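You operate a simulated robot arm through the tools that you are given. There is no shell and no other tool. Be economical: measure what you need, move in short steps, check, and stop when the job is done.

You are at the controls of a simulated two-armed robot. One attempt, no reset.

Task
Take the lid off the cream jar on the cooling bench and lay it down there. Shut the cloths drawer. Open the boats drawer, take the blue weigh boat from the inside of the boats drawer and put it on top of the clear cover and shut the drawer again. Take the white weigh boat from the weighing bench and put it on the green slab. Open the caps drawer, fetch the steel bowl by the mortar and set it in the inside of the caps drawer, then shut the drawer. Open the rings drawer. Do these in any order.

The check looks at the end state, three seconds after you hand in, the way a careful person would. Anything else that was tipped, shoved, dropped, spilled or broken makes it a failure. Lids that push on must go on centred and level and be pressed home; caps that screw on are set level and turned clockwise until they are tight. Flat cloth is picked up by pressing the open fingertips on it (5 to 10 N) and closing them slowly along it; thin cloth reads only 2 to 8 mm in the jaws.

Robot
Two 7-joint arms with two-finger grippers on one trunk, on a base that drives. Base frame: it is fixed to the floor where the robot stands at the start and does not move with it; the origin is under the middle of the robot, x ahead of it, y to its left, z up; the surface under the hand at the start is at about z = 900. Readings come in mm, rad, newtons and seconds.
The left shoulder is at the start at [23, 213, 1131], the right one opposite. With the tool pointing down near the work surface each hand reaches from about 200 to 760 mm from the robot's upright axis, wherever it stands, measured 20 degrees to its own side. Places, roughly: blue weigh boat (9x6x4 cm) [-3900, 900, 700]; boats drawer [-3800, 900, 800]; caps drawer [-5000, 900, 800]; clear cover (18x18x5 cm) [-5100, -1900, 900]; cloths drawer [-3800, 800, 500]; cream jar [500, 0, 1000]; green slab (15x15x2 cm) [-5000, -2100, 900]; inside of the caps drawer [-5000, 1000, 700]; rings drawer [500, -100, 800]; steel bowl by the mortar (15x15x7 cm) [-3300, 1000, 900]; white weigh boat (12x9x4 cm) [-4200, 900, 900]. Payload 2.2 kg a hand.
The TCP of each hand is the grasp point between the finger pads, 19 mm short of the fingertips. In the tool frame z runs along the fingers and y along their closing line. Largest opening 116 mm; the body of the gripper starts 70 mm behind the TCP.
Orientation is told as [roll, pitch, yaw] about the base's x, y, z axes, in that order, counted from this pose: with the fingers straight down and closing along the base's y, the tool's x points along the base's -x, its y along +y and its z along -z.

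Tools
- The arms move only by the tool send_rows. It takes "left_steps", "right_steps" or both (then of equal length, played together; a hand with none holds still); each is a list of rows, each an object (a shift or turn left out is 0, a gripper value left out holds the last) with "dr": the turn, a rotation vector about the base's x, y, z in rad, a list of three; "translation": the shift along the base's x, y, z in mm, a list of three; "fingers": the finger opening in mm, from 0 to 116. In form: [{"dr": [ax, ay, az], "translation": [dx, dy, dz], "fingers": fingers}, ...]. A call has 1 to 20 rows; each row shifts and turns the commanded pose from where the row before left it. A row lasts 0.2 s, in which the tool goes at most 50 mm and 0.15 rad; a call with a longer step from one row to the next is refused whole, and so is a gripper value outside its range. Where a pose cannot be reached the arm comes as near as it can. A force on the tool above 40 N (or 10 N above the force at the start of the call, whichever is more), or a blocked arm, ends the call early, and 0.2 s more pass. Each finger halts on what it meets, pressing with about 40 N; the grip force reading is that of the motor and also rises with nothing between the fingers. The clock runs only during rows and for 0.2 s after the last one: add rows that do not move to give the fingers time. It gives the time, the measured TCP pose, the force on the tool (base axes), the opening and the grip force at its end, in the units of the frame above (readings bear some noise), with the torque about the TCP (base axes, N m) and any sound that the robot's microphone picked up.
- Cameras (640 x 400 px; columns grow to the right, rows downward): "scene" is now at [119.8, -37.4, 1287]; the picture's right is [-0.40, -0.91, -0.00], its down [-0.61, 0.27, -0.74] and it looks along [0.68, -0.30, -0.67] (base axes); focal length 214 px, centre (320, 200). "left" rides on the left gripper at [69, 15, -96] in its tool frame; the picture's right is [-0.21, 0.98, 0.00], its down [-0.76, -0.17, -0.63] and it looks along [-0.62, -0.14, 0.77] (tool axes); focal length 251 px, centre (320, 200). "right" rides on the right gripper at [69, -15, -97] in its tool frame; the picture's right is [0.21, 0.98, 0.00], its down [-0.76, 0.17, -0.63] and it looks along [-0.62, 0.14, 0.77] (tool axes); focal length 251 px, centre (320, 200). There is no depth. A picture from a camera that has moved, and an enlarged one, comes with that camera's place and axes in the base frame and with its lens.
- grab_frame(camera): a new picture of that camera. No time passes.
- slide_trunk(by): slides the trunk up (or, below 0, down) by that many mm; the arms and the scene camera ride with it, the base frame stays. It gives what a move gives, with no picture.
- roll_base(legs): drives the robot by 1 to 6 legs, each [ahead, left, turn to the left] in mm, mm and rad, along the robot's own axes; the way and the turn of a leg run together, so that a leg with both is an arc; at most 1500 mm and 3.142 rad a leg. The arms and the cameras ride along, it lands a little off, and it stops where it bumps. It gives what a move gives.
- turn_head(pan, tilt): turns the head with the scene camera to pan (to the left, within 1.396 rad either way) and tilt (down, from -0.506 to 1.204), counted from straight ahead of the robot. It gives what a move gives.
- inspect(camera, box): a new picture of the part [left, top, right, bottom] of that camera's present view, enlarged. No time passes.
- job_done(): hands the job in; it is judged then, once.

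Work in short steps. Places have to be worked out from the pictures, the camera data and where the tool is seen: move nearer, look again, correct. Check each grasp and each placing, and mend what went wrong. You have 196 turns and 192 pictures in all, those below and enlarged ones among them. Open the grippers and draw the arms clear of the work before you hand the job in, unless the task says otherwise.

The tools are called after "Emit:" by a JSON object that holds its "api" and its "payload". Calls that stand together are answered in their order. send_rows: Moves the arms, as the interface text tells. Its arguments: {"type":"object","properties":{"left_steps":{"type":"array","items":{"type":"object","properties":{"dr":{"type":"array","items":{"type":"number"}},"translation":{"type":"array","items":{"type":"number"}},"fingers":{"type":"number"}}}},"right_steps":{"type":"array","items":{"type":"object","properties":{"dr":{"type":"array","items":{"type":"number"}},"translation":{"type":"array","items":{"type":"number"}},"fingers":{"type":"number"}}}}},"required":[]} The other tools are called the same way: slide_trunk (by) slides the trunk up or down; roll_base (legs) drives the base; turn_head (pan, tilt) turns the head that bears the scene camera; grab_frame (camera) takes a picture; inspect (camera, box) takes an enlarged picture of a part of a camera's view; job_done () hands the job in.

At the start:

```text
t: 0.0
left_tool_pos: [473.3, 23.4, 1183.8]
left_orientation: [0.002, 0.001, 0.0]
left_wrist_force: [-0.4, -1.3, 1.1]
left_moment: [0.0, 0.02, -0.01]
left_grip_width: 116.1
left_grasp_force: 0.1
right_tool_pos: [348.7, -322.2, 1266.1]
right_orientation: [0.0, 0.001, 0.001]
right_wrist_force: [0.1, -0.3, -0.5]
right_moment: [0.04, -0.01, -0.02]
right_grip_width: 115.9
right_grasp_force: 0.0
trunk travel left (down, up): [-275.0, 215.0]
robot x, y, heading: [2.0, -0.1, 0.001]
head pan, tilt: [-0.417, 0.735]
```

scene: 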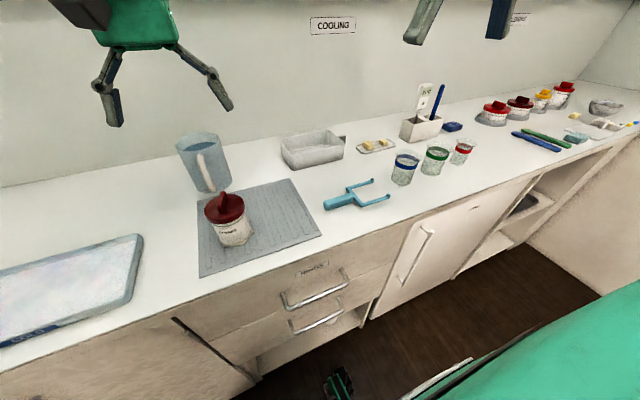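
right: 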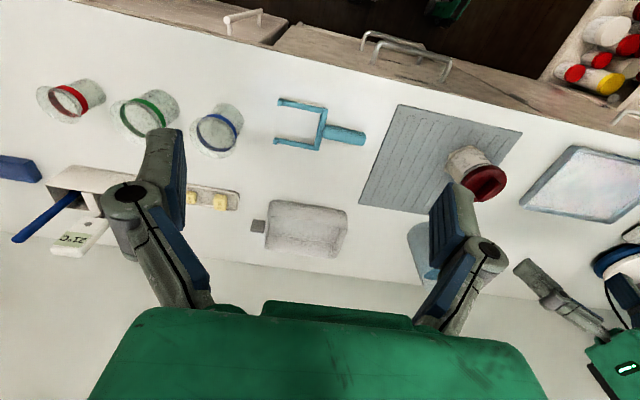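
left: 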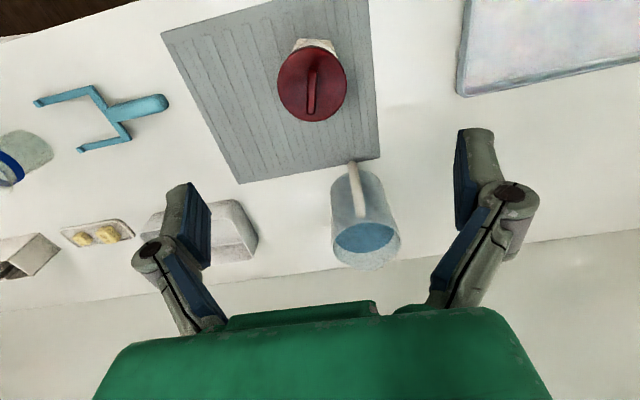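

I'll begin with the jar; an enlarged look at the lid and the drawer fronts here.

Emit:
{"api": "inspect", "payload": {"camera": "scene", "box": [180, 170, 300, 260]}}

Emit:
{"api": "inspect", "payload": {"camera": "scene", "box": [240, 240, 400, 360]}}

Emit:
{"api": "inspect", "payload": {"camera": "left", "box": [240, 10, 400, 150]}}

```text
4.44 times, centred on (240, 215) of scene
camera zoom: at [119.8, -37.4, 1287.0], right [-0.4, -0.91, 0.0], down [-0.61, 0.27, -0.74], along [0.68, -0.3, -0.67], focal length 953 px, centre (676, 133)
```

zoom: 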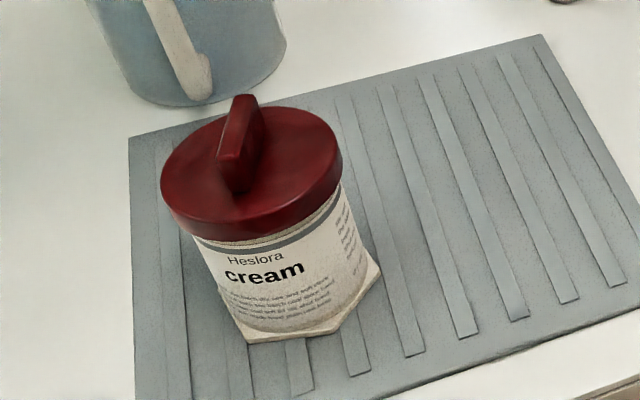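

```text
3.33 times, centred on (320, 300) of scene
camera zoom: at [119.8, -37.4, 1287.0], right [-0.4, -0.91, 0.0], down [-0.61, 0.27, -0.74], along [0.68, -0.3, -0.67], focal length 715 px, centre (320, -133)
```

zoom: 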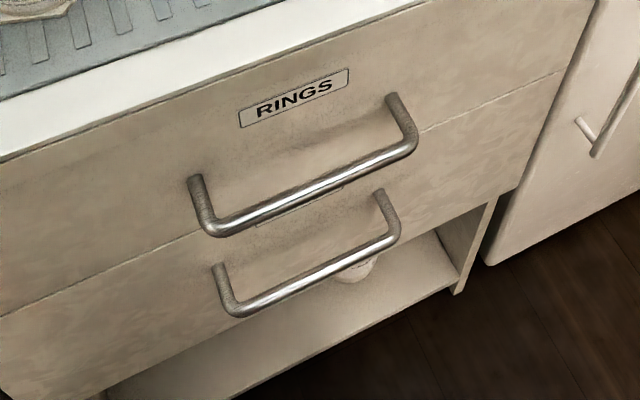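

```text
2.86 times, centred on (320, 80) of left
camera zoom: at [406.1, 38.6, 1279.9], right [0.21, 0.98, 0.0], down [0.76, -0.17, 0.63], along [0.62, -0.13, -0.78], focal length 718 px, centre (320, 543)
```

zoom: 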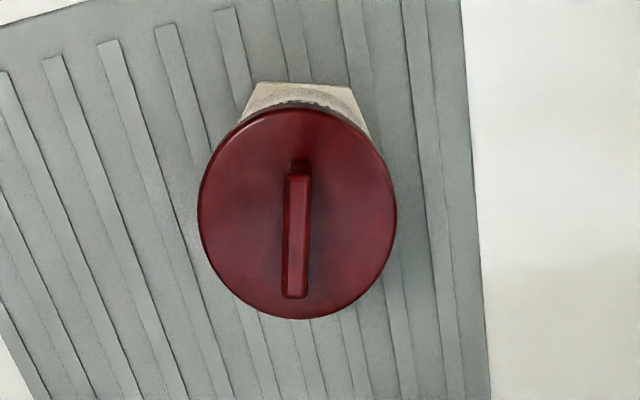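

The jar has a bar-handled lid, probably screw-on, in a hexagonal seat; the bar runs near x, turned about -0.27 rad, centre near (477,16), top about z 1015. I turn the left hand to match and come down part way, then check.

Emit:
{"api": "send_rows", "payload": {"left_steps": [{"translation": [1, -3, -35], "dr": [0, 0, -0.13], "fingers": 60}, {"translation": [1, -3, -35], "dr": [0, 0, -0.14]}, {"translation": [1, -1, -35]}, {}]}}

Emit:
{"api": "grab_frame", "payload": {"camera": "left"}}

Emit:
{"api": "grab_frame", "payload": {"camera": "scene"}}

```text
t: 1.0
left_tool_pos: [474.1, 18.0, 1079.6]
left_orientation: [-0.001, -0.001, -0.27]
left_wrist_force: [-0.8, 0.0, -0.2]
left_moment: [0.03, -0.04, 0.0]
left_grip_width: 59.7
left_grasp_force: 0.0
right_tool_pos: [347.0, -320.9, 1267.2]
right_orientation: [0.001, -0.002, 0.0]
right_wrist_force: [-1.4, 0.2, 0.4]
right_moment: [-0.01, -0.02, -0.01]
right_grip_width: 116.0
right_grasp_force: 0.1
trunk travel left (down, up): [-275.0, 215.0]
robot x, y, heading: [-4.4, 0.6, 0.001]
head pan, tilt: [-0.417, 0.735]
```

```text
185 pictures are left
camera left: at [413.1, 51.7, 1174.6], right [0.47, 0.88, 0.0], down [0.68, -0.36, 0.63], along [0.56, -0.3, -0.77], focal length 251 px, centre (320, 200)
```

left: 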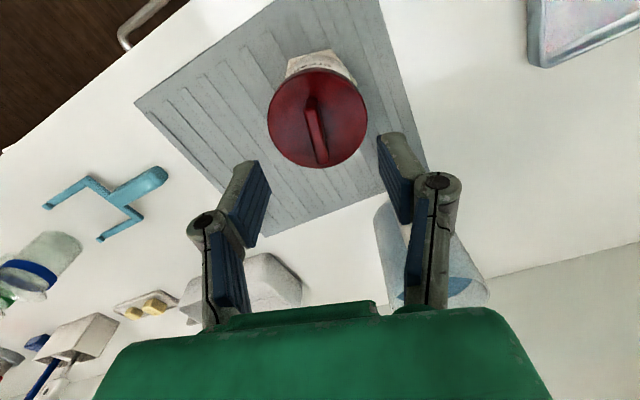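

```text
184 pictures are left
camera scene: at [119.8, -37.6, 1287.0], right [-0.4, -0.91, 0.0], down [-0.61, 0.27, -0.74], along [0.68, -0.3, -0.67], focal length 214 px, centre (320, 200)
```

scene: 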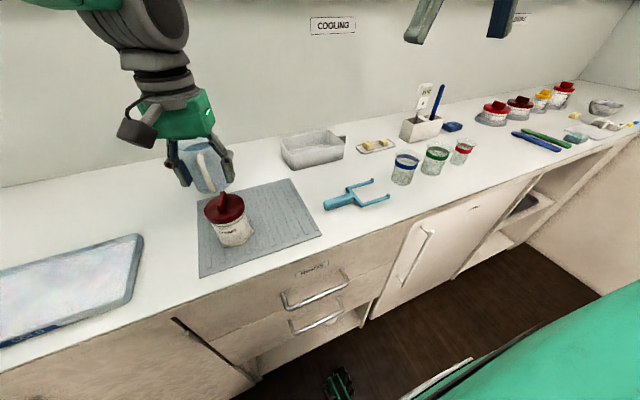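

The axis is near (475,16.5), bar angle about -0.33. I go down with the pads astride the bar and close.

Emit:
{"api": "send_rows", "payload": {"left_steps": [{"translation": [0.5, -1, -20], "dr": [0, 0, -0.05]}, {"translation": [0, -0.5, -20]}, {"translation": [0, 0, -16]}, {"fingers": 30}, {"fingers": 5}, {}, {}]}}

Emit:
{"api": "grab_frame", "payload": {"camera": "left"}}

Emit:
{"api": "inspect", "payload": {"camera": "scene", "box": [150, 120, 310, 260]}}

```text
t: 2.6
left_tool_pos: [474.2, 16.4, 1021.7]
left_orientation: [-0.001, 0.0, -0.319]
left_wrist_force: [0.4, -0.2, -1.1]
left_moment: [0.0, 0.01, 0.0]
left_grip_width: 10.0
left_grasp_force: 37.1
right_tool_pos: [345.5, -320.1, 1266.6]
right_orientation: [-0.001, -0.002, -0.001]
right_wrist_force: [0.7, 0.7, 0.3]
right_moment: [0.02, 0.04, 0.02]
right_grip_width: 116.2
right_grasp_force: 0.0
trunk travel left (down, up): [-275.0, 215.0]
robot x, y, heading: [3.2, 1.3, -0.004]
head pan, tilt: [-0.417, 0.735]
```

```text
183 pictures are left
camera left: at [414.3, 52.6, 1118.4], right [0.51, 0.86, 0.0], down [0.67, -0.4, 0.63], along [0.54, -0.32, -0.77], focal length 251 px, centre (320, 200)
```

left: 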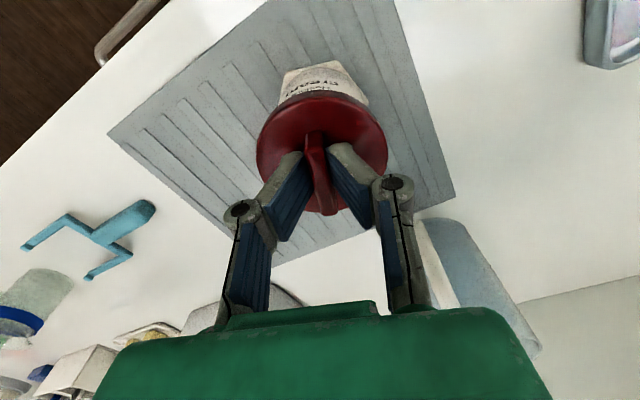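

```text
2.86 times, centred on (230, 190) of scene
camera zoom: at [120.0, -37.6, 1286.9], right [-0.4, -0.91, 0.0], down [-0.61, 0.27, -0.74], along [0.68, -0.3, -0.67], focal length 613 px, centre (577, 229)
```

zoom: 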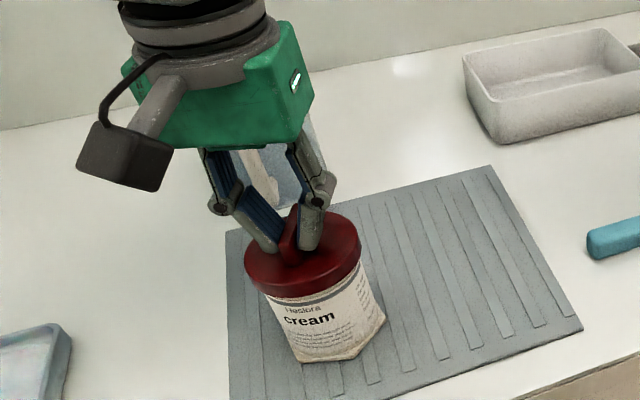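

The bar is gripped (10 mm, 37 N). I try a counter-clockwise turn and read the torque.

Emit:
{"api": "send_rows", "payload": {"left_steps": [{"dr": [0, 0, 0.1]}, {"dr": [0, 0, 0.1]}, {"dr": [0, 0, 0.1]}]}}

Emit:
{"api": "inspect", "payload": {"camera": "scene", "box": [150, 120, 310, 260]}}

```text
t: 3.4
left_tool_pos: [474.7, 16.0, 1022.7]
left_orientation: [-0.002, 0.001, -0.018]
left_wrist_force: [-0.1, -0.2, -0.1]
left_moment: [-0.02, -0.01, -0.02]
left_grip_width: 9.6
left_grasp_force: 36.6
right_tool_pos: [345.0, -320.3, 1268.0]
right_orientation: [0.0, -0.002, -0.001]
right_wrist_force: [0.3, -0.2, -0.6]
right_moment: [-0.02, 0.0, 0.01]
right_grip_width: 116.0
right_grasp_force: 0.1
trunk travel left (down, up): [-275.0, 215.0]
robot x, y, heading: [2.2, 1.8, -0.005]
head pan, tilt: [-0.417, 0.735]
```

```text
2.86 times, centred on (230, 190) of scene
camera zoom: at [119.9, -37.9, 1286.9], right [-0.4, -0.91, 0.0], down [-0.61, 0.27, -0.74], along [0.68, -0.3, -0.67], focal length 613 px, centre (577, 229)
```

zoom: 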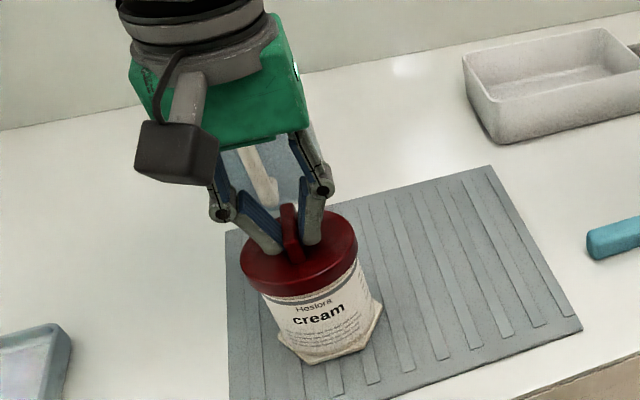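

The whole jar turned, so the right hand must hold it. I first turn jar and lid back clockwise to gain room, and orient the right hand tilted to come in from the right front.

Emit:
{"api": "send_rows", "payload": {"left_steps": [{"dr": [0, 0, -0.12]}, {"dr": [0, 0, -0.12]}, {"dr": [0, 0, -0.12]}, {"dr": [0, 0, -0.12]}, {"dr": [0, 0, -0.12]}, {"dr": [0, 0, -0.1]}, {}, {}, {}, {}, {}, {}, {}, {}, {}], "right_steps": [{"dr": [0, -0.13, 0]}, {"dr": [0, -0.13, 0]}, {"dr": [0, -0.13, 0]}, {"dr": [0, -0.13, 0]}, {"dr": [0, -0.13, 0]}, {"dr": [0, -0.13, 0]}, {"dr": [0, -0.12, 0]}, {"dr": [0, 0, 0.12]}, {"dr": [0, 0, 0.13]}, {"dr": [0, 0, 0.13]}, {"dr": [0, 0, 0.13]}, {"dr": [0, 0, 0.13]}, {"dr": [0, 0, 0.13]}, {"dr": [0, 0, 0.1]}, {}]}}

Emit:
{"api": "grab_frame", "payload": {"camera": "right"}}

Emit:
{"api": "grab_frame", "payload": {"camera": "scene"}}

```text
t: 6.6
left_tool_pos: [475.7, 17.6, 1025.1]
left_orientation: [-0.002, 0.0, -0.721]
left_wrist_force: [-0.1, -0.2, -0.2]
left_moment: [-0.02, -0.03, 0.03]
left_grip_width: 9.8
left_grasp_force: 37.6
right_tool_pos: [345.3, -319.5, 1267.3]
right_orientation: [0.0, -0.902, 0.868]
right_wrist_force: [0.1, 0.2, -0.3]
right_moment: [0.01, 0.02, -0.03]
right_grip_width: 115.7
right_grasp_force: 0.1
trunk travel left (down, up): [-275.0, 215.0]
robot x, y, heading: [0.6, -0.7, -0.001]
head pan, tilt: [-0.417, 0.735]
```

```text
180 pictures are left
camera right: at [278.8, -419.8, 1272.8], right [-0.83, 0.53, -0.17], down [-0.14, 0.09, 0.99], along [0.53, 0.84, 0.01], focal length 251 px, centre (320, 200)
```

right: 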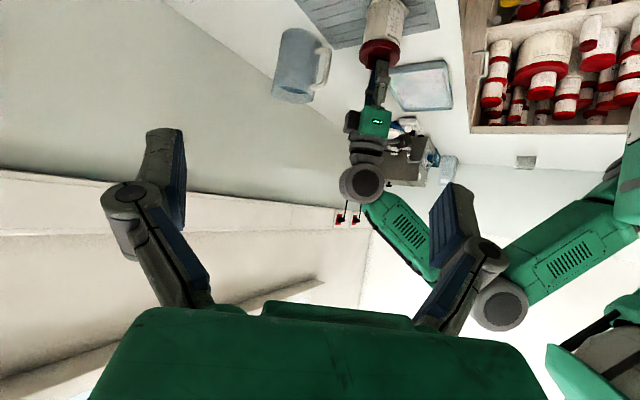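

```text
179 pictures are left
camera scene: at [119.5, -38.6, 1287.0], right [-0.4, -0.91, 0.0], down [-0.61, 0.27, -0.74], along [0.68, -0.3, -0.67], focal length 214 px, centre (320, 200)
```

scene: 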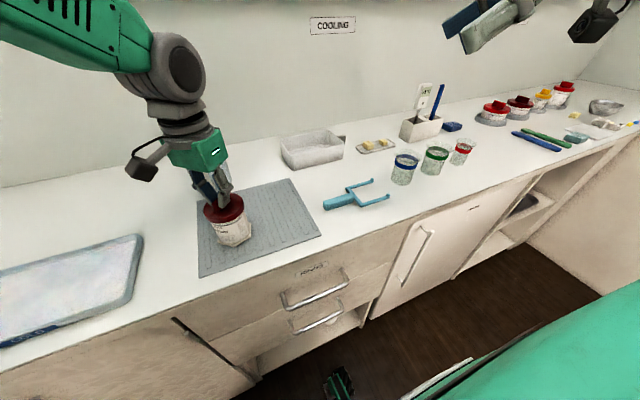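

Right hand orientation is reached. Next it moves to a standoff along the approach line, with its opening astride the jar.

Emit:
{"api": "send_rows", "payload": {"right_steps": [{"translation": [4, 33, -33], "fingers": 110}, {"translation": [4, 33, -33]}, {"translation": [4, 33, -33]}, {"translation": [4, 33, -33]}, {"translation": [4, 33, -33]}, {"translation": [4, 33, -32]}, {}]}}

Emit:
{"api": "grab_frame", "payload": {"camera": "right"}}

Emit:
{"api": "grab_frame", "payload": {"camera": "scene"}}

```text
t: 8.2
left_tool_pos: [473.2, 16.3, 1026.0]
left_orientation: [0.001, -0.003, -0.721]
left_wrist_force: [-0.5, -0.8, -0.4]
left_moment: [-0.01, 0.0, 0.01]
left_grip_width: 9.7
left_grasp_force: 37.3
right_tool_pos: [386.8, -121.5, 1082.1]
right_orientation: [0.004, -0.902, 0.87]
right_wrist_force: [-0.2, -0.4, 0.2]
right_moment: [0.03, 0.03, -0.03]
right_grip_width: 110.0
right_grasp_force: 0.1
right hand out of reach, approached as far as the arm can: row 4, 5, 6
trunk travel left (down, up): [-275.0, 215.0]
robot x, y, heading: [0.1, 0.6, -0.003]
head pan, tilt: [-0.417, 0.735]
```

```text
178 pictures are left
camera right: at [320.9, -221.6, 1087.0], right [-0.83, 0.53, -0.17], down [-0.14, 0.08, 0.99], along [0.53, 0.85, 0.01], focal length 251 px, centre (320, 200)
```

right: 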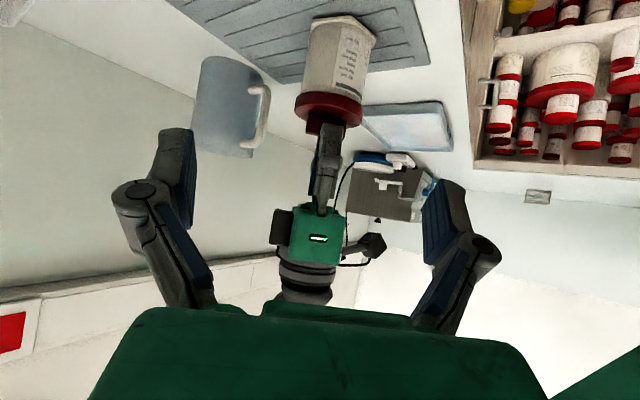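

```text
177 pictures are left
camera scene: at [119.1, -37.6, 1287.1], right [-0.4, -0.91, 0.0], down [-0.61, 0.27, -0.74], along [0.68, -0.3, -0.67], focal length 214 px, centre (320, 200)
```

scene: 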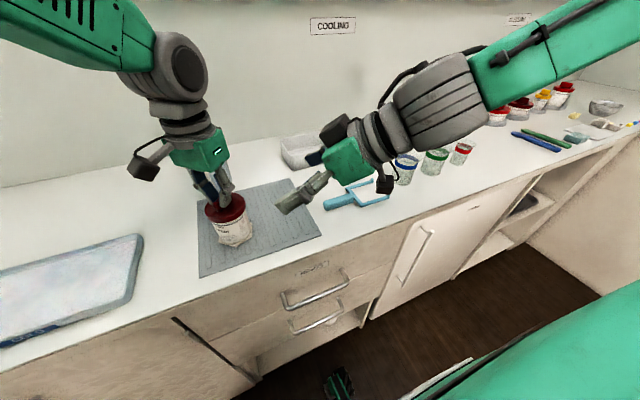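

That sideways approach runs out of reach. I lessen the yaw to about 0.42 and go to a new standoff.

Emit:
{"api": "send_rows", "payload": {"right_steps": [{"dr": [0, 0, -0.15]}, {"dr": [0, 0, -0.15]}, {"dr": [0, 0, -0.15]}, {"translation": [-2, 25, -10]}, {"translation": [-2, 25, -10]}, {"translation": [-2, 24, -10]}, {}]}}

Emit:
{"api": "grab_frame", "payload": {"camera": "right"}}

Emit:
{"api": "grab_frame", "payload": {"camera": "scene"}}

```text
t: 9.8
left_tool_pos: [474.6, 18.0, 1025.0]
left_orientation: [-0.004, -0.001, -0.72]
left_wrist_force: [-0.1, -0.6, -0.3]
left_moment: [-0.03, -0.01, 0.03]
left_grip_width: 9.8
left_grasp_force: 37.2
right_tool_pos: [401.6, -40.4, 1055.8]
right_orientation: [0.001, -0.903, 0.419]
right_wrist_force: [-0.1, 0.4, -0.6]
right_moment: [0.02, 0.02, 0.01]
right_grip_width: 110.0
right_grasp_force: 0.1
right hand out of reach, approached as far as the arm can: row 1, 2
trunk travel left (down, up): [-275.0, 215.0]
robot x, y, heading: [-1.4, -1.1, -0.004]
head pan, tilt: [-0.417, 0.735]
```

```text
176 pictures are left
camera right: at [298.0, -102.2, 1060.6], right [-0.52, 0.84, -0.17], down [-0.09, 0.14, 0.99], along [0.85, 0.53, 0.0], focal length 251 px, centre (320, 200)
```

right: 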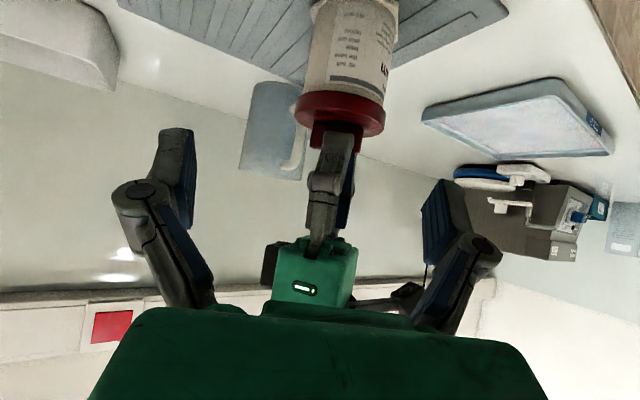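

```text
175 pictures are left
camera scene: at [120.5, -33.9, 1287.0], right [-0.4, -0.91, 0.0], down [-0.62, 0.27, -0.74], along [0.68, -0.3, -0.67], focal length 214 px, centre (320, 200)
```

scene: 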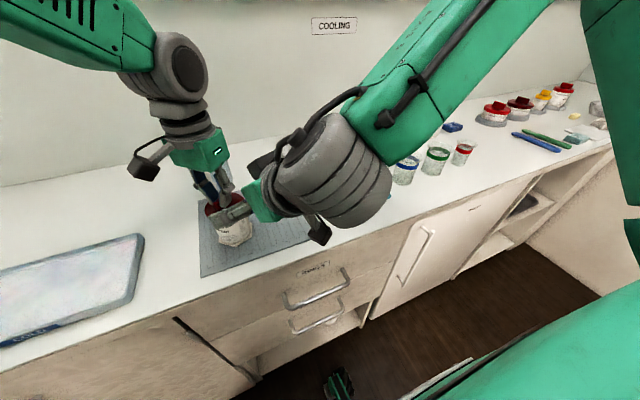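

Now reach is fine. I drop onto the approach line and then slide in along the tool axis in steps.

Emit:
{"api": "send_rows", "payload": {"right_steps": [{"translation": [-6, 10, -23]}, {"translation": [-6, 9, -23]}, {"translation": [18, 8, -15.5]}, {"translation": [18, 8, -15.5]}, {}]}}

Emit:
{"api": "grab_frame", "payload": {"camera": "right"}}

Emit:
{"api": "inspect", "payload": {"camera": "scene", "box": [150, 120, 350, 280]}}

```text
t: 11.0
left_tool_pos: [473.6, 15.3, 1025.3]
left_orientation: [0.001, -0.003, -0.72]
left_wrist_force: [-0.2, 0.4, -0.4]
left_moment: [0.03, 0.0, -0.01]
left_grip_width: 9.8
left_grasp_force: 36.7
right_tool_pos: [424.6, -8.2, 978.1]
right_orientation: [0.0, -0.902, 0.418]
right_wrist_force: [0.5, 0.1, 0.2]
right_moment: [-0.05, -0.02, 0.0]
right_grip_width: 109.9
right_grasp_force: 0.0
trunk travel left (down, up): [-275.0, 215.0]
robot x, y, heading: [3.2, 2.6, -0.0]
head pan, tilt: [-0.417, 0.735]
```

```text
174 pictures are left
camera right: at [321.5, -69.2, 983.9], right [-0.52, 0.84, -0.17], down [-0.09, 0.14, 0.99], along [0.85, 0.53, 0.01], focal length 251 px, centre (320, 200)
```

right: 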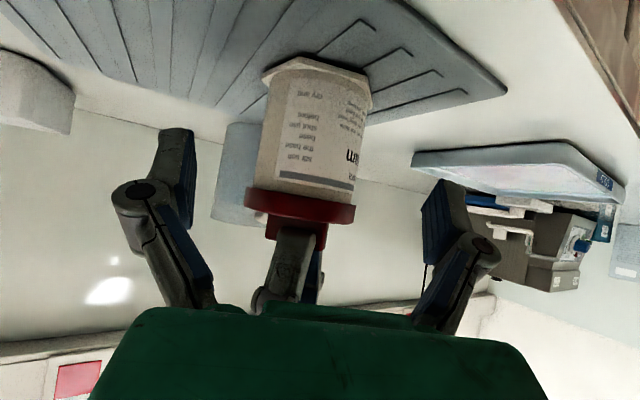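

```text
2.50 times, centred on (250, 200) of scene
camera zoom: at [120.4, -36.3, 1287.0], right [-0.41, -0.91, 0.0], down [-0.61, 0.27, -0.74], along [0.68, -0.3, -0.67], focal length 536 px, centre (495, 200)
```

zoom: 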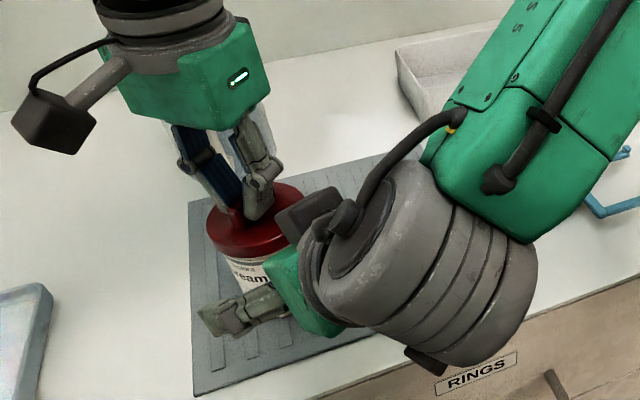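

Well aligned. I slide the last 58 mm in and close the right fingers on the jar body.

Emit:
{"api": "send_rows", "payload": {"right_steps": [{"translation": [14, 7, -12]}, {"translation": [14, 7, -12]}, {"translation": [14, 7, -12]}, {}, {"fingers": 90}, {"fingers": 75}, {"fingers": 60}, {"fingers": 55}, {}]}}

Emit:
{"api": "grab_frame", "payload": {"camera": "right"}}

Emit:
{"api": "inspect", "payload": {"camera": "scene", "box": [150, 120, 350, 280]}}

```text
t: 13.0
left_tool_pos: [474.3, 17.0, 1024.2]
left_orientation: [0.0, 0.004, -0.719]
left_wrist_force: [-5.4, 17.9, -0.7]
left_moment: [0.65, 0.35, 0.03]
left_grip_width: 9.7
left_grasp_force: 36.8
right_tool_pos: [468.8, 13.3, 941.0]
right_orientation: [0.0, -0.903, 0.416]
right_wrist_force: [7.0, -19.1, 2.1]
right_moment: [0.74, 0.15, -0.17]
right_grip_width: 67.7
right_grasp_force: 39.3
trunk travel left (down, up): [-275.0, 215.0]
robot x, y, heading: [0.4, 0.7, 0.003]
head pan, tilt: [-0.417, 0.735]
heard: snap
```

```text
172 pictures are left
camera right: at [365.4, -47.7, 948.4], right [-0.52, 0.84, -0.17], down [-0.09, 0.14, 0.99], along [0.85, 0.52, 0.0], focal length 251 px, centre (320, 200)
```

right: 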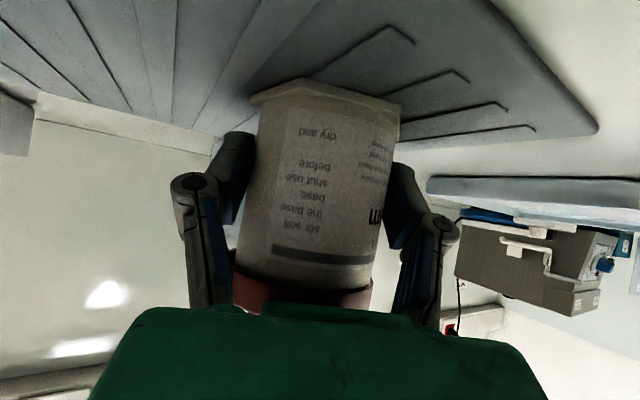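

```text
2.50 times, centred on (250, 200) of scene
camera zoom: at [120.9, -35.4, 1286.9], right [-0.4, -0.91, 0.0], down [-0.62, 0.27, -0.74], along [0.68, -0.3, -0.67], focal length 536 px, centre (495, 200)
```

zoom: 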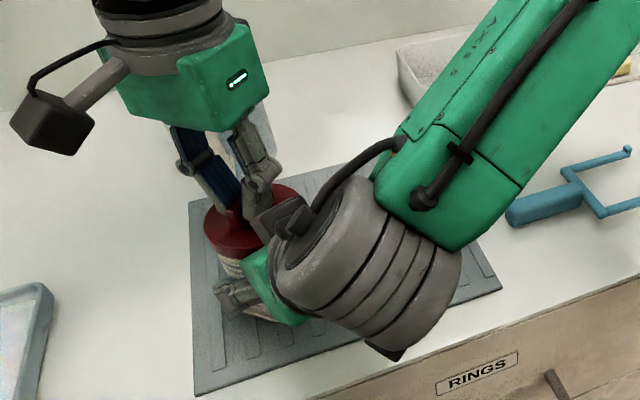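

A snap was heard, likely the push-on lid letting go. I lift the lid gently a bit and look.

Emit:
{"api": "send_rows", "payload": {"left_steps": [{"translation": [0, 0, 5]}, {"translation": [0, 0, 5]}, {}]}}

Emit:
{"api": "grab_frame", "payload": {"camera": "right"}}

Emit:
{"api": "inspect", "payload": {"camera": "scene", "box": [170, 160, 290, 250]}}

```text
t: 13.8
left_tool_pos: [474.4, 17.1, 1033.8]
left_orientation: [-0.003, -0.001, -0.721]
left_wrist_force: [-5.9, 14.5, -7.9]
left_moment: [0.36, 0.15, -0.11]
left_grip_width: 9.6
left_grasp_force: 37.4
right_tool_pos: [468.6, 14.9, 943.2]
right_orientation: [0.0, -0.903, 0.418]
right_wrist_force: [7.2, -13.6, 8.7]
right_moment: [0.86, 0.42, 0.03]
right_grip_width: 67.9
right_grasp_force: 40.3
trunk travel left (down, up): [-275.0, 215.0]
robot x, y, heading: [3.4, 1.0, -0.002]
head pan, tilt: [-0.417, 0.735]
```

```text
170 pictures are left
camera right: at [365.0, -46.6, 948.6], right [-0.52, 0.84, -0.17], down [-0.09, 0.14, 0.99], along [0.85, 0.53, 0.01], focal length 251 px, centre (320, 200)
```

right: 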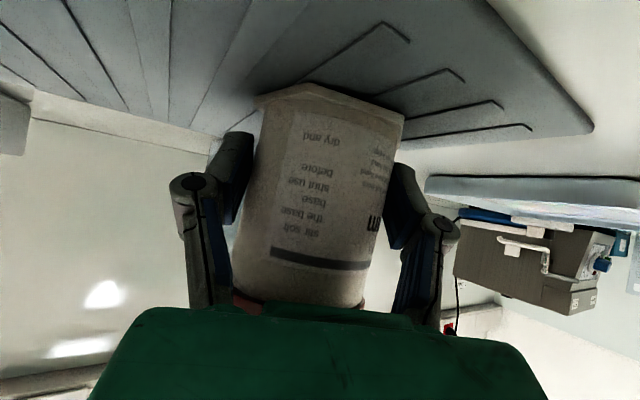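

```text
4.44 times, centred on (230, 205) of scene
camera zoom: at [121.1, -34.9, 1286.9], right [-0.4, -0.91, 0.0], down [-0.62, 0.27, -0.74], along [0.68, -0.3, -0.67], focal length 953 px, centre (720, 178)
```

zoom: 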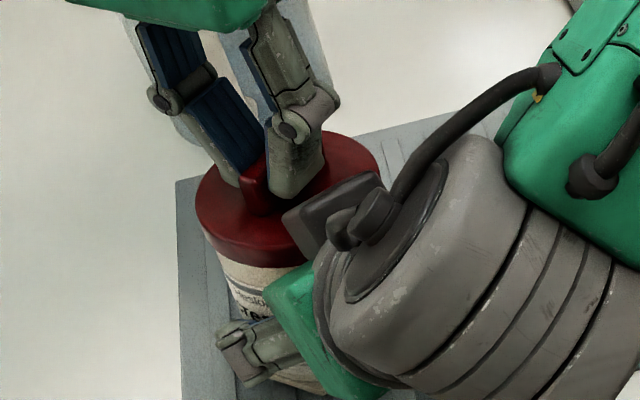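

The two hands fight sideways and the jar tilts a little. I set the lid back down and shift the right hand to relieve the side load.

Emit:
{"api": "send_rows", "payload": {"left_steps": [{"translation": [0, 0, -5]}, {"translation": [0, 0, -4.5]}, {}, {}], "right_steps": [{"translation": [0.8, -1.8, 0]}, {"translation": [0.8, -1.8, 0]}, {}, {}]}}

Emit:
{"api": "grab_frame", "payload": {"camera": "right"}}

```text
t: 14.8
left_tool_pos: [473.6, 17.5, 1025.3]
left_orientation: [0.0, -0.005, -0.72]
left_wrist_force: [-0.4, 4.0, 6.9]
left_moment: [0.16, 0.18, -0.06]
left_grip_width: 9.6
left_grasp_force: 37.1
right_tool_pos: [468.0, 12.4, 940.7]
right_orientation: [-0.003, -0.9, 0.423]
right_wrist_force: [-1.1, 0.4, 0.2]
right_moment: [0.13, -0.23, 0.15]
right_grip_width: 66.5
right_grasp_force: 39.8
trunk travel left (down, up): [-275.0, 215.0]
robot x, y, heading: [0.3, 1.5, -0.001]
head pan, tilt: [-0.417, 0.735]
```

```text
168 pictures are left
camera right: at [364.5, -49.5, 948.6], right [-0.52, 0.84, -0.17], down [-0.09, 0.14, 0.99], along [0.85, 0.53, 0.0], focal length 251 px, centre (320, 200)
```

right: 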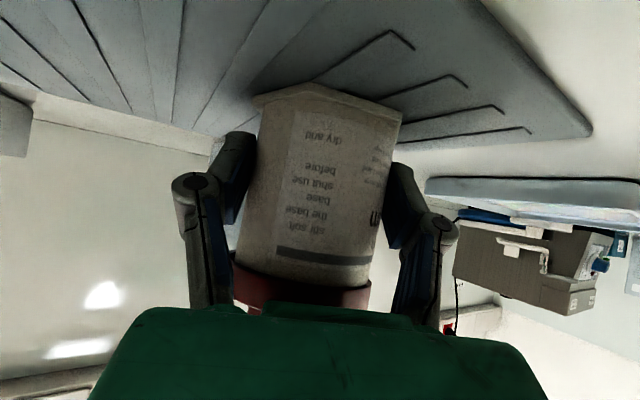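

Side load is gone. I now turn the lid counter-clockwise with the jar held and watch torque and picture.

Emit:
{"api": "send_rows", "payload": {"left_steps": [{"dr": [0, 0, 0.08]}, {"dr": [0, 0, 0.08]}, {"dr": [0, 0, 0.08]}, {}]}}

Emit:
{"api": "grab_frame", "payload": {"camera": "right"}}

Emit:
{"api": "inspect", "payload": {"camera": "scene", "box": [170, 160, 290, 250]}}

```text
t: 15.8
left_tool_pos: [473.2, 16.1, 1024.3]
left_orientation: [-0.002, -0.002, -0.48]
left_wrist_force: [1.6, -0.3, 3.0]
left_moment: [-0.04, -0.1, -0.02]
left_grip_width: 9.6
left_grasp_force: 36.6
right_tool_pos: [469.8, 10.7, 942.2]
right_orientation: [0.0, -0.901, 0.42]
right_wrist_force: [-2.4, 1.4, -2.1]
right_moment: [-0.01, -0.08, 0.09]
right_grip_width: 66.4
right_grasp_force: 39.9
trunk travel left (down, up): [-275.0, 215.0]
robot x, y, heading: [-1.8, -2.7, -0.002]
head pan, tilt: [-0.417, 0.735]
```

```text
167 pictures are left
camera right: at [365.5, -50.9, 948.5], right [-0.52, 0.84, -0.17], down [-0.09, 0.14, 0.99], along [0.85, 0.53, 0.0], focal length 251 px, centre (320, 200)
```

right: 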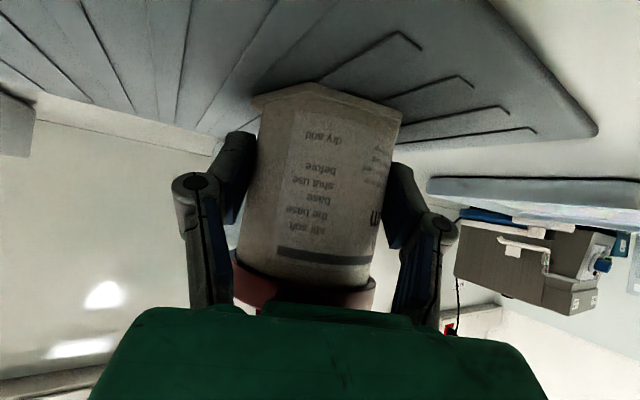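

```text
4.44 times, centred on (230, 205) of scene
camera zoom: at [120.9, -34.9, 1286.9], right [-0.41, -0.91, 0.0], down [-0.62, 0.27, -0.74], along [0.68, -0.3, -0.67], focal length 953 px, centre (720, 178)
```

zoom: 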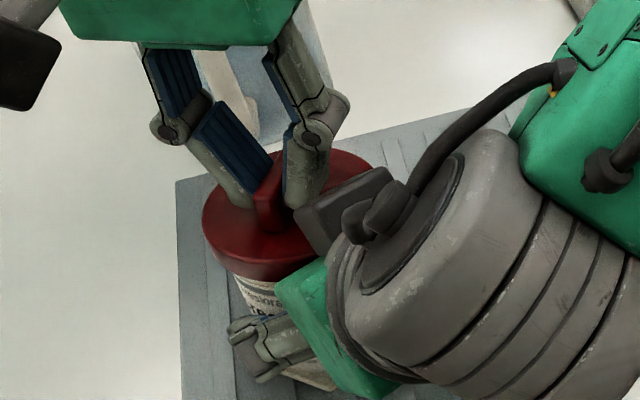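

The lid turned freely on the held jar: it is loose. I lift it straight up 40 mm in small steps.

Emit:
{"api": "send_rows", "payload": {"left_steps": [{"translation": [0, 0, 6]}, {"translation": [0, 0, 8]}, {"translation": [0, 0, 12]}, {"translation": [0, 0, 14]}, {}]}}

Emit:
{"api": "grab_frame", "payload": {"camera": "right"}}

Emit:
{"api": "inspect", "payload": {"camera": "scene", "box": [170, 160, 290, 250]}}

```text
t: 17.0
left_tool_pos: [474.6, 16.2, 1064.5]
left_orientation: [-0.001, 0.0, -0.48]
left_wrist_force: [0.5, 0.0, -0.1]
left_moment: [0.01, 0.03, 0.02]
left_grip_width: 9.5
left_grasp_force: 37.1
right_tool_pos: [470.0, 11.1, 942.3]
right_orientation: [-0.002, -0.9, 0.419]
right_wrist_force: [0.8, 0.4, -0.4]
right_moment: [-0.02, -0.01, 0.01]
right_grip_width: 65.7
right_grasp_force: 39.4
trunk travel left (down, up): [-275.0, 215.0]
robot x, y, heading: [0.1, -0.9, 0.003]
head pan, tilt: [-0.417, 0.735]
```

```text
165 pictures are left
camera right: at [366.0, -51.1, 948.4], right [-0.52, 0.84, -0.17], down [-0.09, 0.14, 0.99], along [0.85, 0.53, 0.0], focal length 251 px, centre (320, 200)
```

right: 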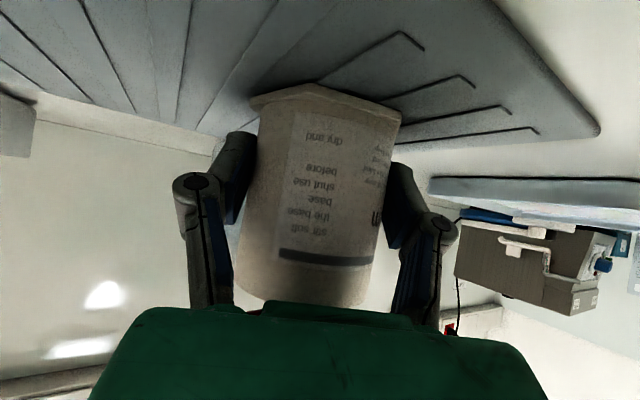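

```text
4.44 times, centred on (230, 205) of scene
camera zoom: at [121.4, -35.1, 1286.9], right [-0.4, -0.91, 0.0], down [-0.62, 0.27, -0.74], along [0.68, -0.3, -0.67], focal length 953 px, centre (720, 178)
```

zoom: 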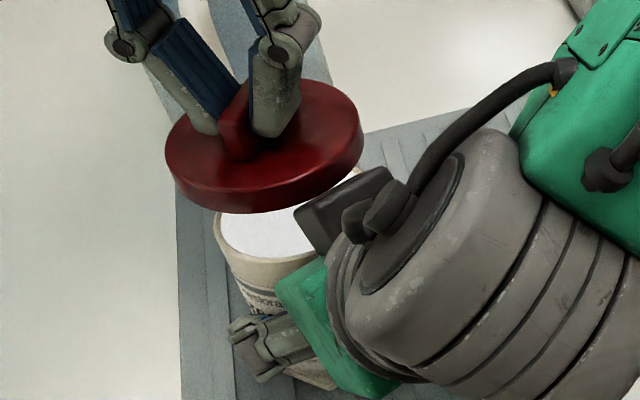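

The lid is off and the jar stands upright. Left raises further; right opens and backs out along its axis.

Emit:
{"api": "send_rows", "payload": {"left_steps": [{"translation": [0, 0, 20]}, {"translation": [0, 0, 20]}, {"translation": [0, 0, 10]}, {}, {}, {}, {}, {}, {}, {}, {}], "right_steps": [{}, {"fingers": 72}, {"fingers": 85}, {"fingers": 110}, {}, {"translation": [-14, -6.5, 12]}, {"translation": [-21, -9.5, 18]}, {"translation": [-21, -9.5, 18]}, {"translation": [-21, -9.5, 18]}, {"translation": [-15, -35, 25]}, {"translation": [0, -45, 15]}]}}

Emit:
{"api": "grab_frame", "payload": {"camera": "scene"}}

Emit:
{"api": "grab_frame", "payload": {"camera": "left"}}

```text
t: 19.4
left_tool_pos: [474.6, 11.5, 1114.7]
left_orientation: [0.001, 0.002, -0.481]
left_wrist_force: [-0.7, -1.1, -0.4]
left_moment: [0.02, 0.02, -0.02]
left_grip_width: 9.5
left_grasp_force: 37.1
right_tool_pos: [406.6, -92.2, 1054.8]
right_orientation: [0.008, -0.9, 0.413]
right_wrist_force: [-0.6, -0.2, 0.5]
right_moment: [0.03, -0.03, 0.02]
right_grip_width: 110.4
right_grasp_force: 0.0
right hand out of reach, approached as far as the arm can: row 10, 11
trunk travel left (down, up): [-275.0, 215.0]
robot x, y, heading: [-1.7, -2.0, 0.002]
head pan, tilt: [-0.417, 0.735]
```

```text
163 pictures are left
camera scene: at [120.4, -39.9, 1286.8], right [-0.4, -0.91, 0.0], down [-0.62, 0.27, -0.74], along [0.68, -0.3, -0.67], focal length 214 px, centre (320, 200)
```

scene: 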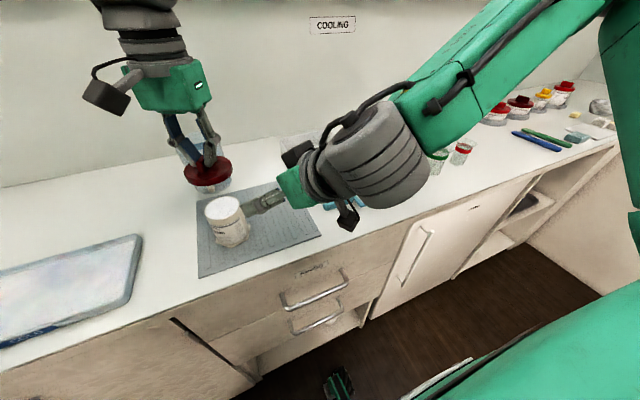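

```text
162 pictures are left
camera left: at [422.2, 58.3, 1210.2], right [0.64, 0.77, 0.0], down [0.59, -0.5, 0.63], along [0.48, -0.4, -0.78], focal length 251 px, centre (320, 200)
```

left: 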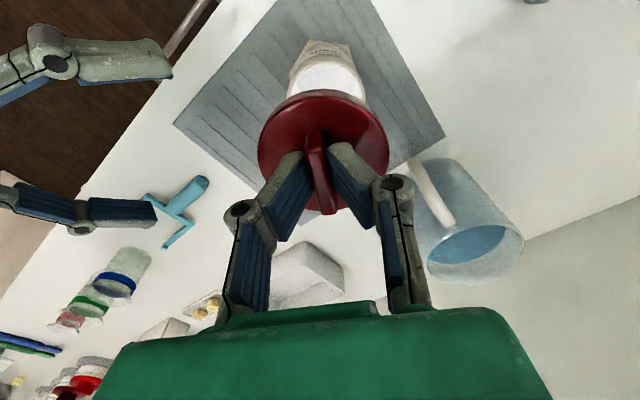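

Good. I now turn the right hand back to straight down and carry it off to the right and up.

Emit:
{"api": "send_rows", "payload": {"right_steps": [{"dr": [0, 0, -0.14], "translation": [-10, 0, 30]}, {"dr": [0, 0, -0.14], "translation": [-10, -10, 30]}, {"dr": [0, 0, -0.13], "translation": [-10, -20, 30]}, {"dr": [0, 0.15, 0], "translation": [0, -40, 25]}, {"dr": [0, 0.15, 0], "translation": [0, -40, 20]}, {"dr": [0, 0.15, 0], "translation": [0, -40, 20]}, {"dr": [0, 0.15, 0], "translation": [0, -40, 20]}, {"dr": [0, 0.15, 0], "translation": [0, -40, 20]}, {"dr": [0, 0.15, 0]}, {}]}}

Emit:
{"api": "grab_frame", "payload": {"camera": "scene"}}

```text
t: 21.6
left_tool_pos: [473.8, 18.8, 1116.0]
left_orientation: [-0.006, -0.003, -0.479]
left_wrist_force: [0.5, 0.3, 0.2]
left_moment: [0.03, -0.01, -0.02]
left_grip_width: 9.5
left_grasp_force: 36.9
right_tool_pos: [375.3, -312.3, 1251.1]
right_orientation: [0.005, -0.001, 0.008]
right_wrist_force: [-0.6, 0.9, 0.1]
right_moment: [0.02, 0.0, 0.03]
right_grip_width: 110.2
right_grasp_force: 0.0
trunk travel left (down, up): [-275.0, 215.0]
robot x, y, heading: [-1.1, 0.8, -0.001]
head pan, tilt: [-0.417, 0.735]
```

```text
161 pictures are left
camera scene: at [119.5, -34.7, 1287.1], right [-0.4, -0.91, 0.0], down [-0.61, 0.27, -0.74], along [0.68, -0.3, -0.67], focal length 214 px, centre (320, 200)
```

scene: 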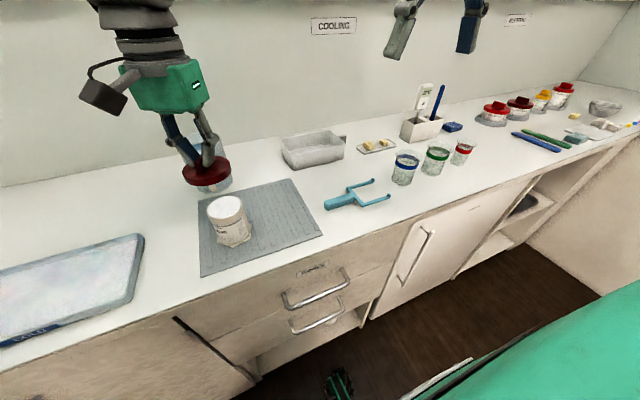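

Jar is fine. I carry the lid over the right part of the mat, near (510,-95), and lower it.

Emit:
{"api": "send_rows", "payload": {"left_steps": [{"translation": [12, -37, 0]}, {"translation": [12, -37, 0]}, {"translation": [12, -37, 0]}, {"translation": [0, 0, -40]}, {"translation": [0, 0, -40]}, {"translation": [0, 0, -40]}, {"translation": [0, 0, -20]}, {}]}}

Emit:
{"api": "inspect", "payload": {"camera": "scene", "box": [180, 140, 340, 260]}}

```text
t: 23.4
left_tool_pos: [522.6, -80.9, 987.1]
left_orientation: [-0.03, -0.017, -0.447]
left_wrist_force: [0.1, 0.9, -0.4]
left_moment: [0.0, 0.05, 0.01]
left_grip_width: 9.8
left_grasp_force: 37.6
right_tool_pos: [376.4, -311.5, 1250.4]
right_orientation: [0.003, 0.0, 0.007]
right_wrist_force: [-1.0, -0.2, 0.1]
right_moment: [-0.02, 0.0, 0.0]
right_grip_width: 109.8
right_grasp_force: 0.1
trunk travel left (down, up): [-275.0, 215.0]
robot x, y, heading: [1.0, 5.1, 0.0]
head pan, tilt: [-0.417, 0.735]
```

```text
3.33 times, centred on (260, 200) of scene
camera zoom: at [120.2, -34.2, 1287.0], right [-0.4, -0.91, 0.0], down [-0.61, 0.27, -0.74], along [0.68, -0.3, -0.67], focal length 715 px, centre (520, 200)
```

zoom: 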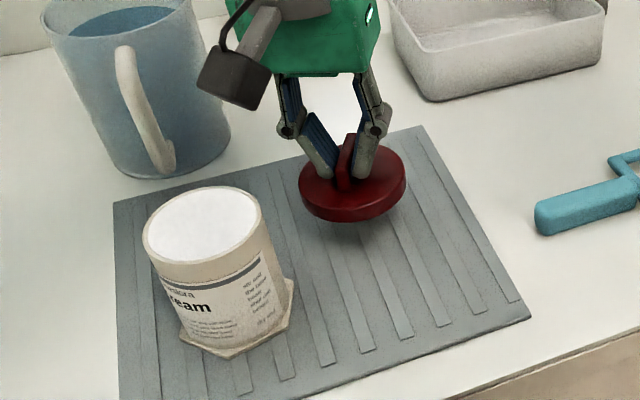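

Near the arm's limit there; I pull back to x≈490 and fix the small tilt before lowering on.

Emit:
{"api": "send_rows", "payload": {"left_steps": [{"translation": [-17, 0, 0]}, {"translation": [-17, -3, 0]}, {}]}}

```text
t: 24.4
left_tool_pos: [477.0, -78.7, 950.2]
left_orientation: [-0.061, 0.053, -0.439]
left_wrist_force: [-0.2, -0.4, -0.6]
left_moment: [-0.02, -0.02, 0.0]
left_grip_width: 9.7
left_grasp_force: 37.0
right_tool_pos: [373.3, -309.8, 1252.0]
right_orientation: [0.0, -0.005, 0.006]
right_wrist_force: [-0.9, 0.1, 0.8]
right_moment: [-0.02, 0.0, -0.02]
right_grip_width: 110.0
right_grasp_force: 0.1
trunk travel left (down, up): [-275.0, 215.0]
robot x, y, heading: [0.7, 0.4, 0.0]
head pan, tilt: [-0.417, 0.735]
stopped in row 3 (left hand): the arm was blocked; the commanded pose is now the measured one
```

The arm got blocked in an awkward posture and sank some; I look before continuing.

Emit:
{"api": "grab_frame", "payload": {"camera": "scene"}}

Emit:
{"api": "grab_frame", "payload": {"camera": "left"}}

```text
159 pictures are left
camera scene: at [119.7, -37.8, 1286.9], right [-0.41, -0.91, 0.0], down [-0.61, 0.27, -0.74], along [0.68, -0.3, -0.67], focal length 214 px, centre (320, 200)
```

scene: 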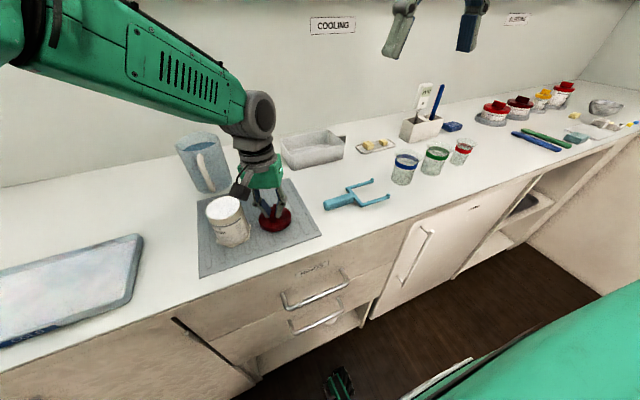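

```text
158 pictures are left
camera left: at [429.7, -31.3, 1048.6], right [0.61, 0.79, -0.07], down [0.66, -0.45, 0.6], along [0.44, -0.41, -0.8], focal length 251 px, centre (320, 200)
```

left: 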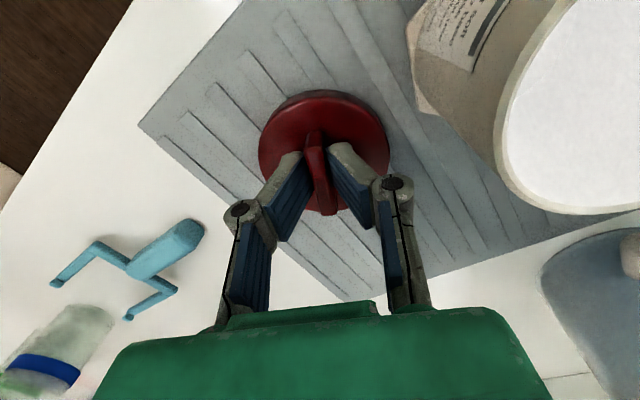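

Lid hovers just over the mat, slightly tilted. I raise a little, level it, and lower gently.

Emit:
{"api": "send_rows", "payload": {"left_steps": [{"translation": [0, -4, 8], "dr": [0.017, -0.037, 0]}, {"translation": [0, -4, 0], "dr": [0.016, -0.037, 0]}, {}]}}

Emit:
{"api": "inspect", "payload": {"camera": "scene", "box": [180, 140, 340, 260]}}

```text
t: 25.2
left_tool_pos: [487.4, -74.8, 955.0]
left_orientation: [-0.036, 0.015, -0.397]
left_wrist_force: [0.0, 0.6, 0.6]
left_moment: [-0.03, 0.04, 0.01]
left_grip_width: 9.9
left_grasp_force: 36.9
right_tool_pos: [374.5, -313.0, 1250.8]
right_orientation: [0.005, -0.002, 0.005]
right_wrist_force: [-1.0, 0.4, -0.3]
right_moment: [-0.04, 0.01, 0.04]
right_grip_width: 110.0
right_grasp_force: 0.0
trunk travel left (down, up): [-275.0, 215.0]
robot x, y, heading: [1.4, -4.2, -0.002]
head pan, tilt: [-0.417, 0.735]
```

```text
3.33 times, centred on (260, 200) of scene
camera zoom: at [120.7, -38.6, 1286.9], right [-0.41, -0.91, 0.0], down [-0.62, 0.27, -0.74], along [0.68, -0.3, -0.67], focal length 715 px, centre (520, 200)
```

zoom: 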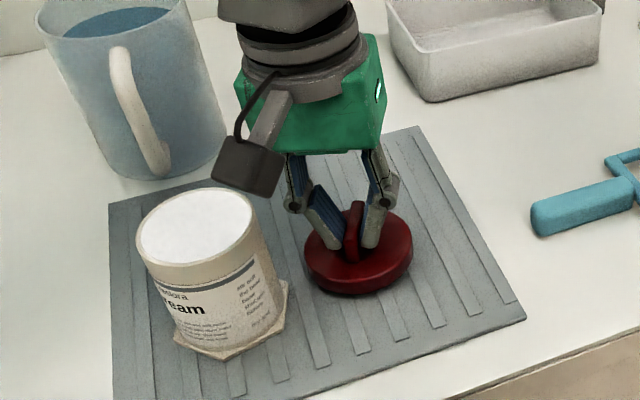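

Nearly level now. I lower slowly till it touches.

Emit:
{"api": "send_rows", "payload": {"left_steps": [{"translation": [-3, 0, -4]}, {"translation": [0, 0, -3]}, {"translation": [0, 0, -3]}, {}]}}

Emit:
{"api": "inspect", "payload": {"camera": "scene", "box": [220, 160, 340, 250]}}

```text
t: 26.2
left_tool_pos: [486.9, -76.7, 955.1]
left_orientation: [-0.037, -0.003, -0.397]
left_wrist_force: [0.4, 0.2, 0.8]
left_moment: [0.0, 0.01, 0.04]
left_grip_width: 9.8
left_grasp_force: 36.6
right_tool_pos: [374.1, -311.6, 1250.9]
right_orientation: [0.004, -0.004, 0.006]
right_wrist_force: [-0.5, 0.9, 0.4]
right_moment: [-0.02, 0.02, 0.01]
right_grip_width: 110.1
right_grasp_force: 0.1
trunk travel left (down, up): [-275.0, 215.0]
robot x, y, heading: [2.4, -2.3, 0.001]
head pan, tilt: [-0.417, 0.735]
```

```text
4.44 times, centred on (280, 205) of scene
camera zoom: at [120.5, -37.9, 1286.9], right [-0.41, -0.91, 0.0], down [-0.61, 0.27, -0.74], along [0.68, -0.3, -0.67], focal length 953 px, centre (498, 178)
```

zoom: 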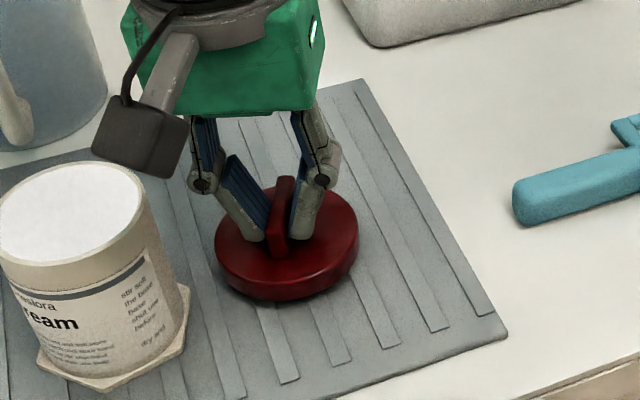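

The arm isn't going lower in this posture; I lower the trunk a few mm instead.

Emit:
{"api": "slide_trunk", "payload": {"by": -6}}

```text
t: 26.8
left_tool_pos: [487.2, -76.8, 951.0]
left_orientation: [-0.04, -0.007, -0.396]
left_wrist_force: [-0.6, -0.6, -0.3]
left_moment: [-0.03, 0.0, -0.03]
left_grip_width: 9.8
left_grasp_force: 37.7
right_tool_pos: [374.5, -311.8, 1246.0]
right_orientation: [0.002, -0.001, 0.005]
right_wrist_force: [0.7, -0.2, -0.4]
right_moment: [0.03, 0.02, 0.03]
right_grip_width: 110.0
right_grasp_force: 0.1
trunk travel left (down, up): [-269.0, 221.0]
robot x, y, heading: [-2.2, 3.0, -0.001]
head pan, tilt: [-0.417, 0.735]
```

Emit:
{"api": "slide_trunk", "payload": {"by": -5}}

Emit:
{"api": "inspect", "payload": {"camera": "scene", "box": [220, 160, 340, 250]}}

```text
t: 27.3
left_tool_pos: [487.9, -75.8, 946.0]
left_orientation: [-0.037, -0.005, -0.396]
left_wrist_force: [0.6, -0.3, -0.4]
left_moment: [0.04, -0.01, -0.04]
left_grip_width: 9.8
left_grasp_force: 36.8
right_tool_pos: [374.1, -311.7, 1239.4]
right_orientation: [0.003, -0.004, 0.005]
right_wrist_force: [0.7, -0.7, -0.4]
right_moment: [-0.02, 0.0, -0.02]
right_grip_width: 110.0
right_grasp_force: 0.0
trunk travel left (down, up): [-264.0, 226.0]
robot x, y, heading: [-2.4, -0.2, 0.001]
head pan, tilt: [-0.417, 0.735]
```

```text
4.44 times, centred on (280, 205) of scene
camera zoom: at [120.3, -38.0, 1275.9], right [-0.41, -0.91, 0.0], down [-0.61, 0.27, -0.74], along [0.68, -0.3, -0.67], focal length 953 px, centre (498, 178)
```

zoom: 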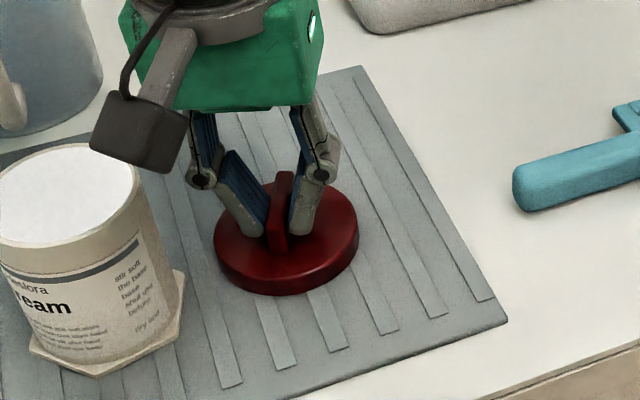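

Emit:
{"api": "slide_trunk", "payload": {"by": -5}}

```text
t: 27.8
left_tool_pos: [487.1, -75.9, 947.8]
left_orientation: [-0.039, -0.013, -0.397]
left_wrist_force: [-4.1, -0.1, 22.3]
left_moment: [0.26, 0.7, 0.03]
left_grip_width: 9.7
left_grasp_force: 36.9
right_tool_pos: [372.4, -313.0, 1235.2]
right_orientation: [0.003, -0.005, 0.007]
right_wrist_force: [0.2, 0.1, 0.1]
right_moment: [0.01, 0.02, 0.0]
right_grip_width: 110.2
right_grasp_force: 0.0
trunk travel left (down, up): [-259.0, 231.0]
robot x, y, heading: [2.8, 1.3, -0.004]
head pan, tilt: [-0.417, 0.735]
```

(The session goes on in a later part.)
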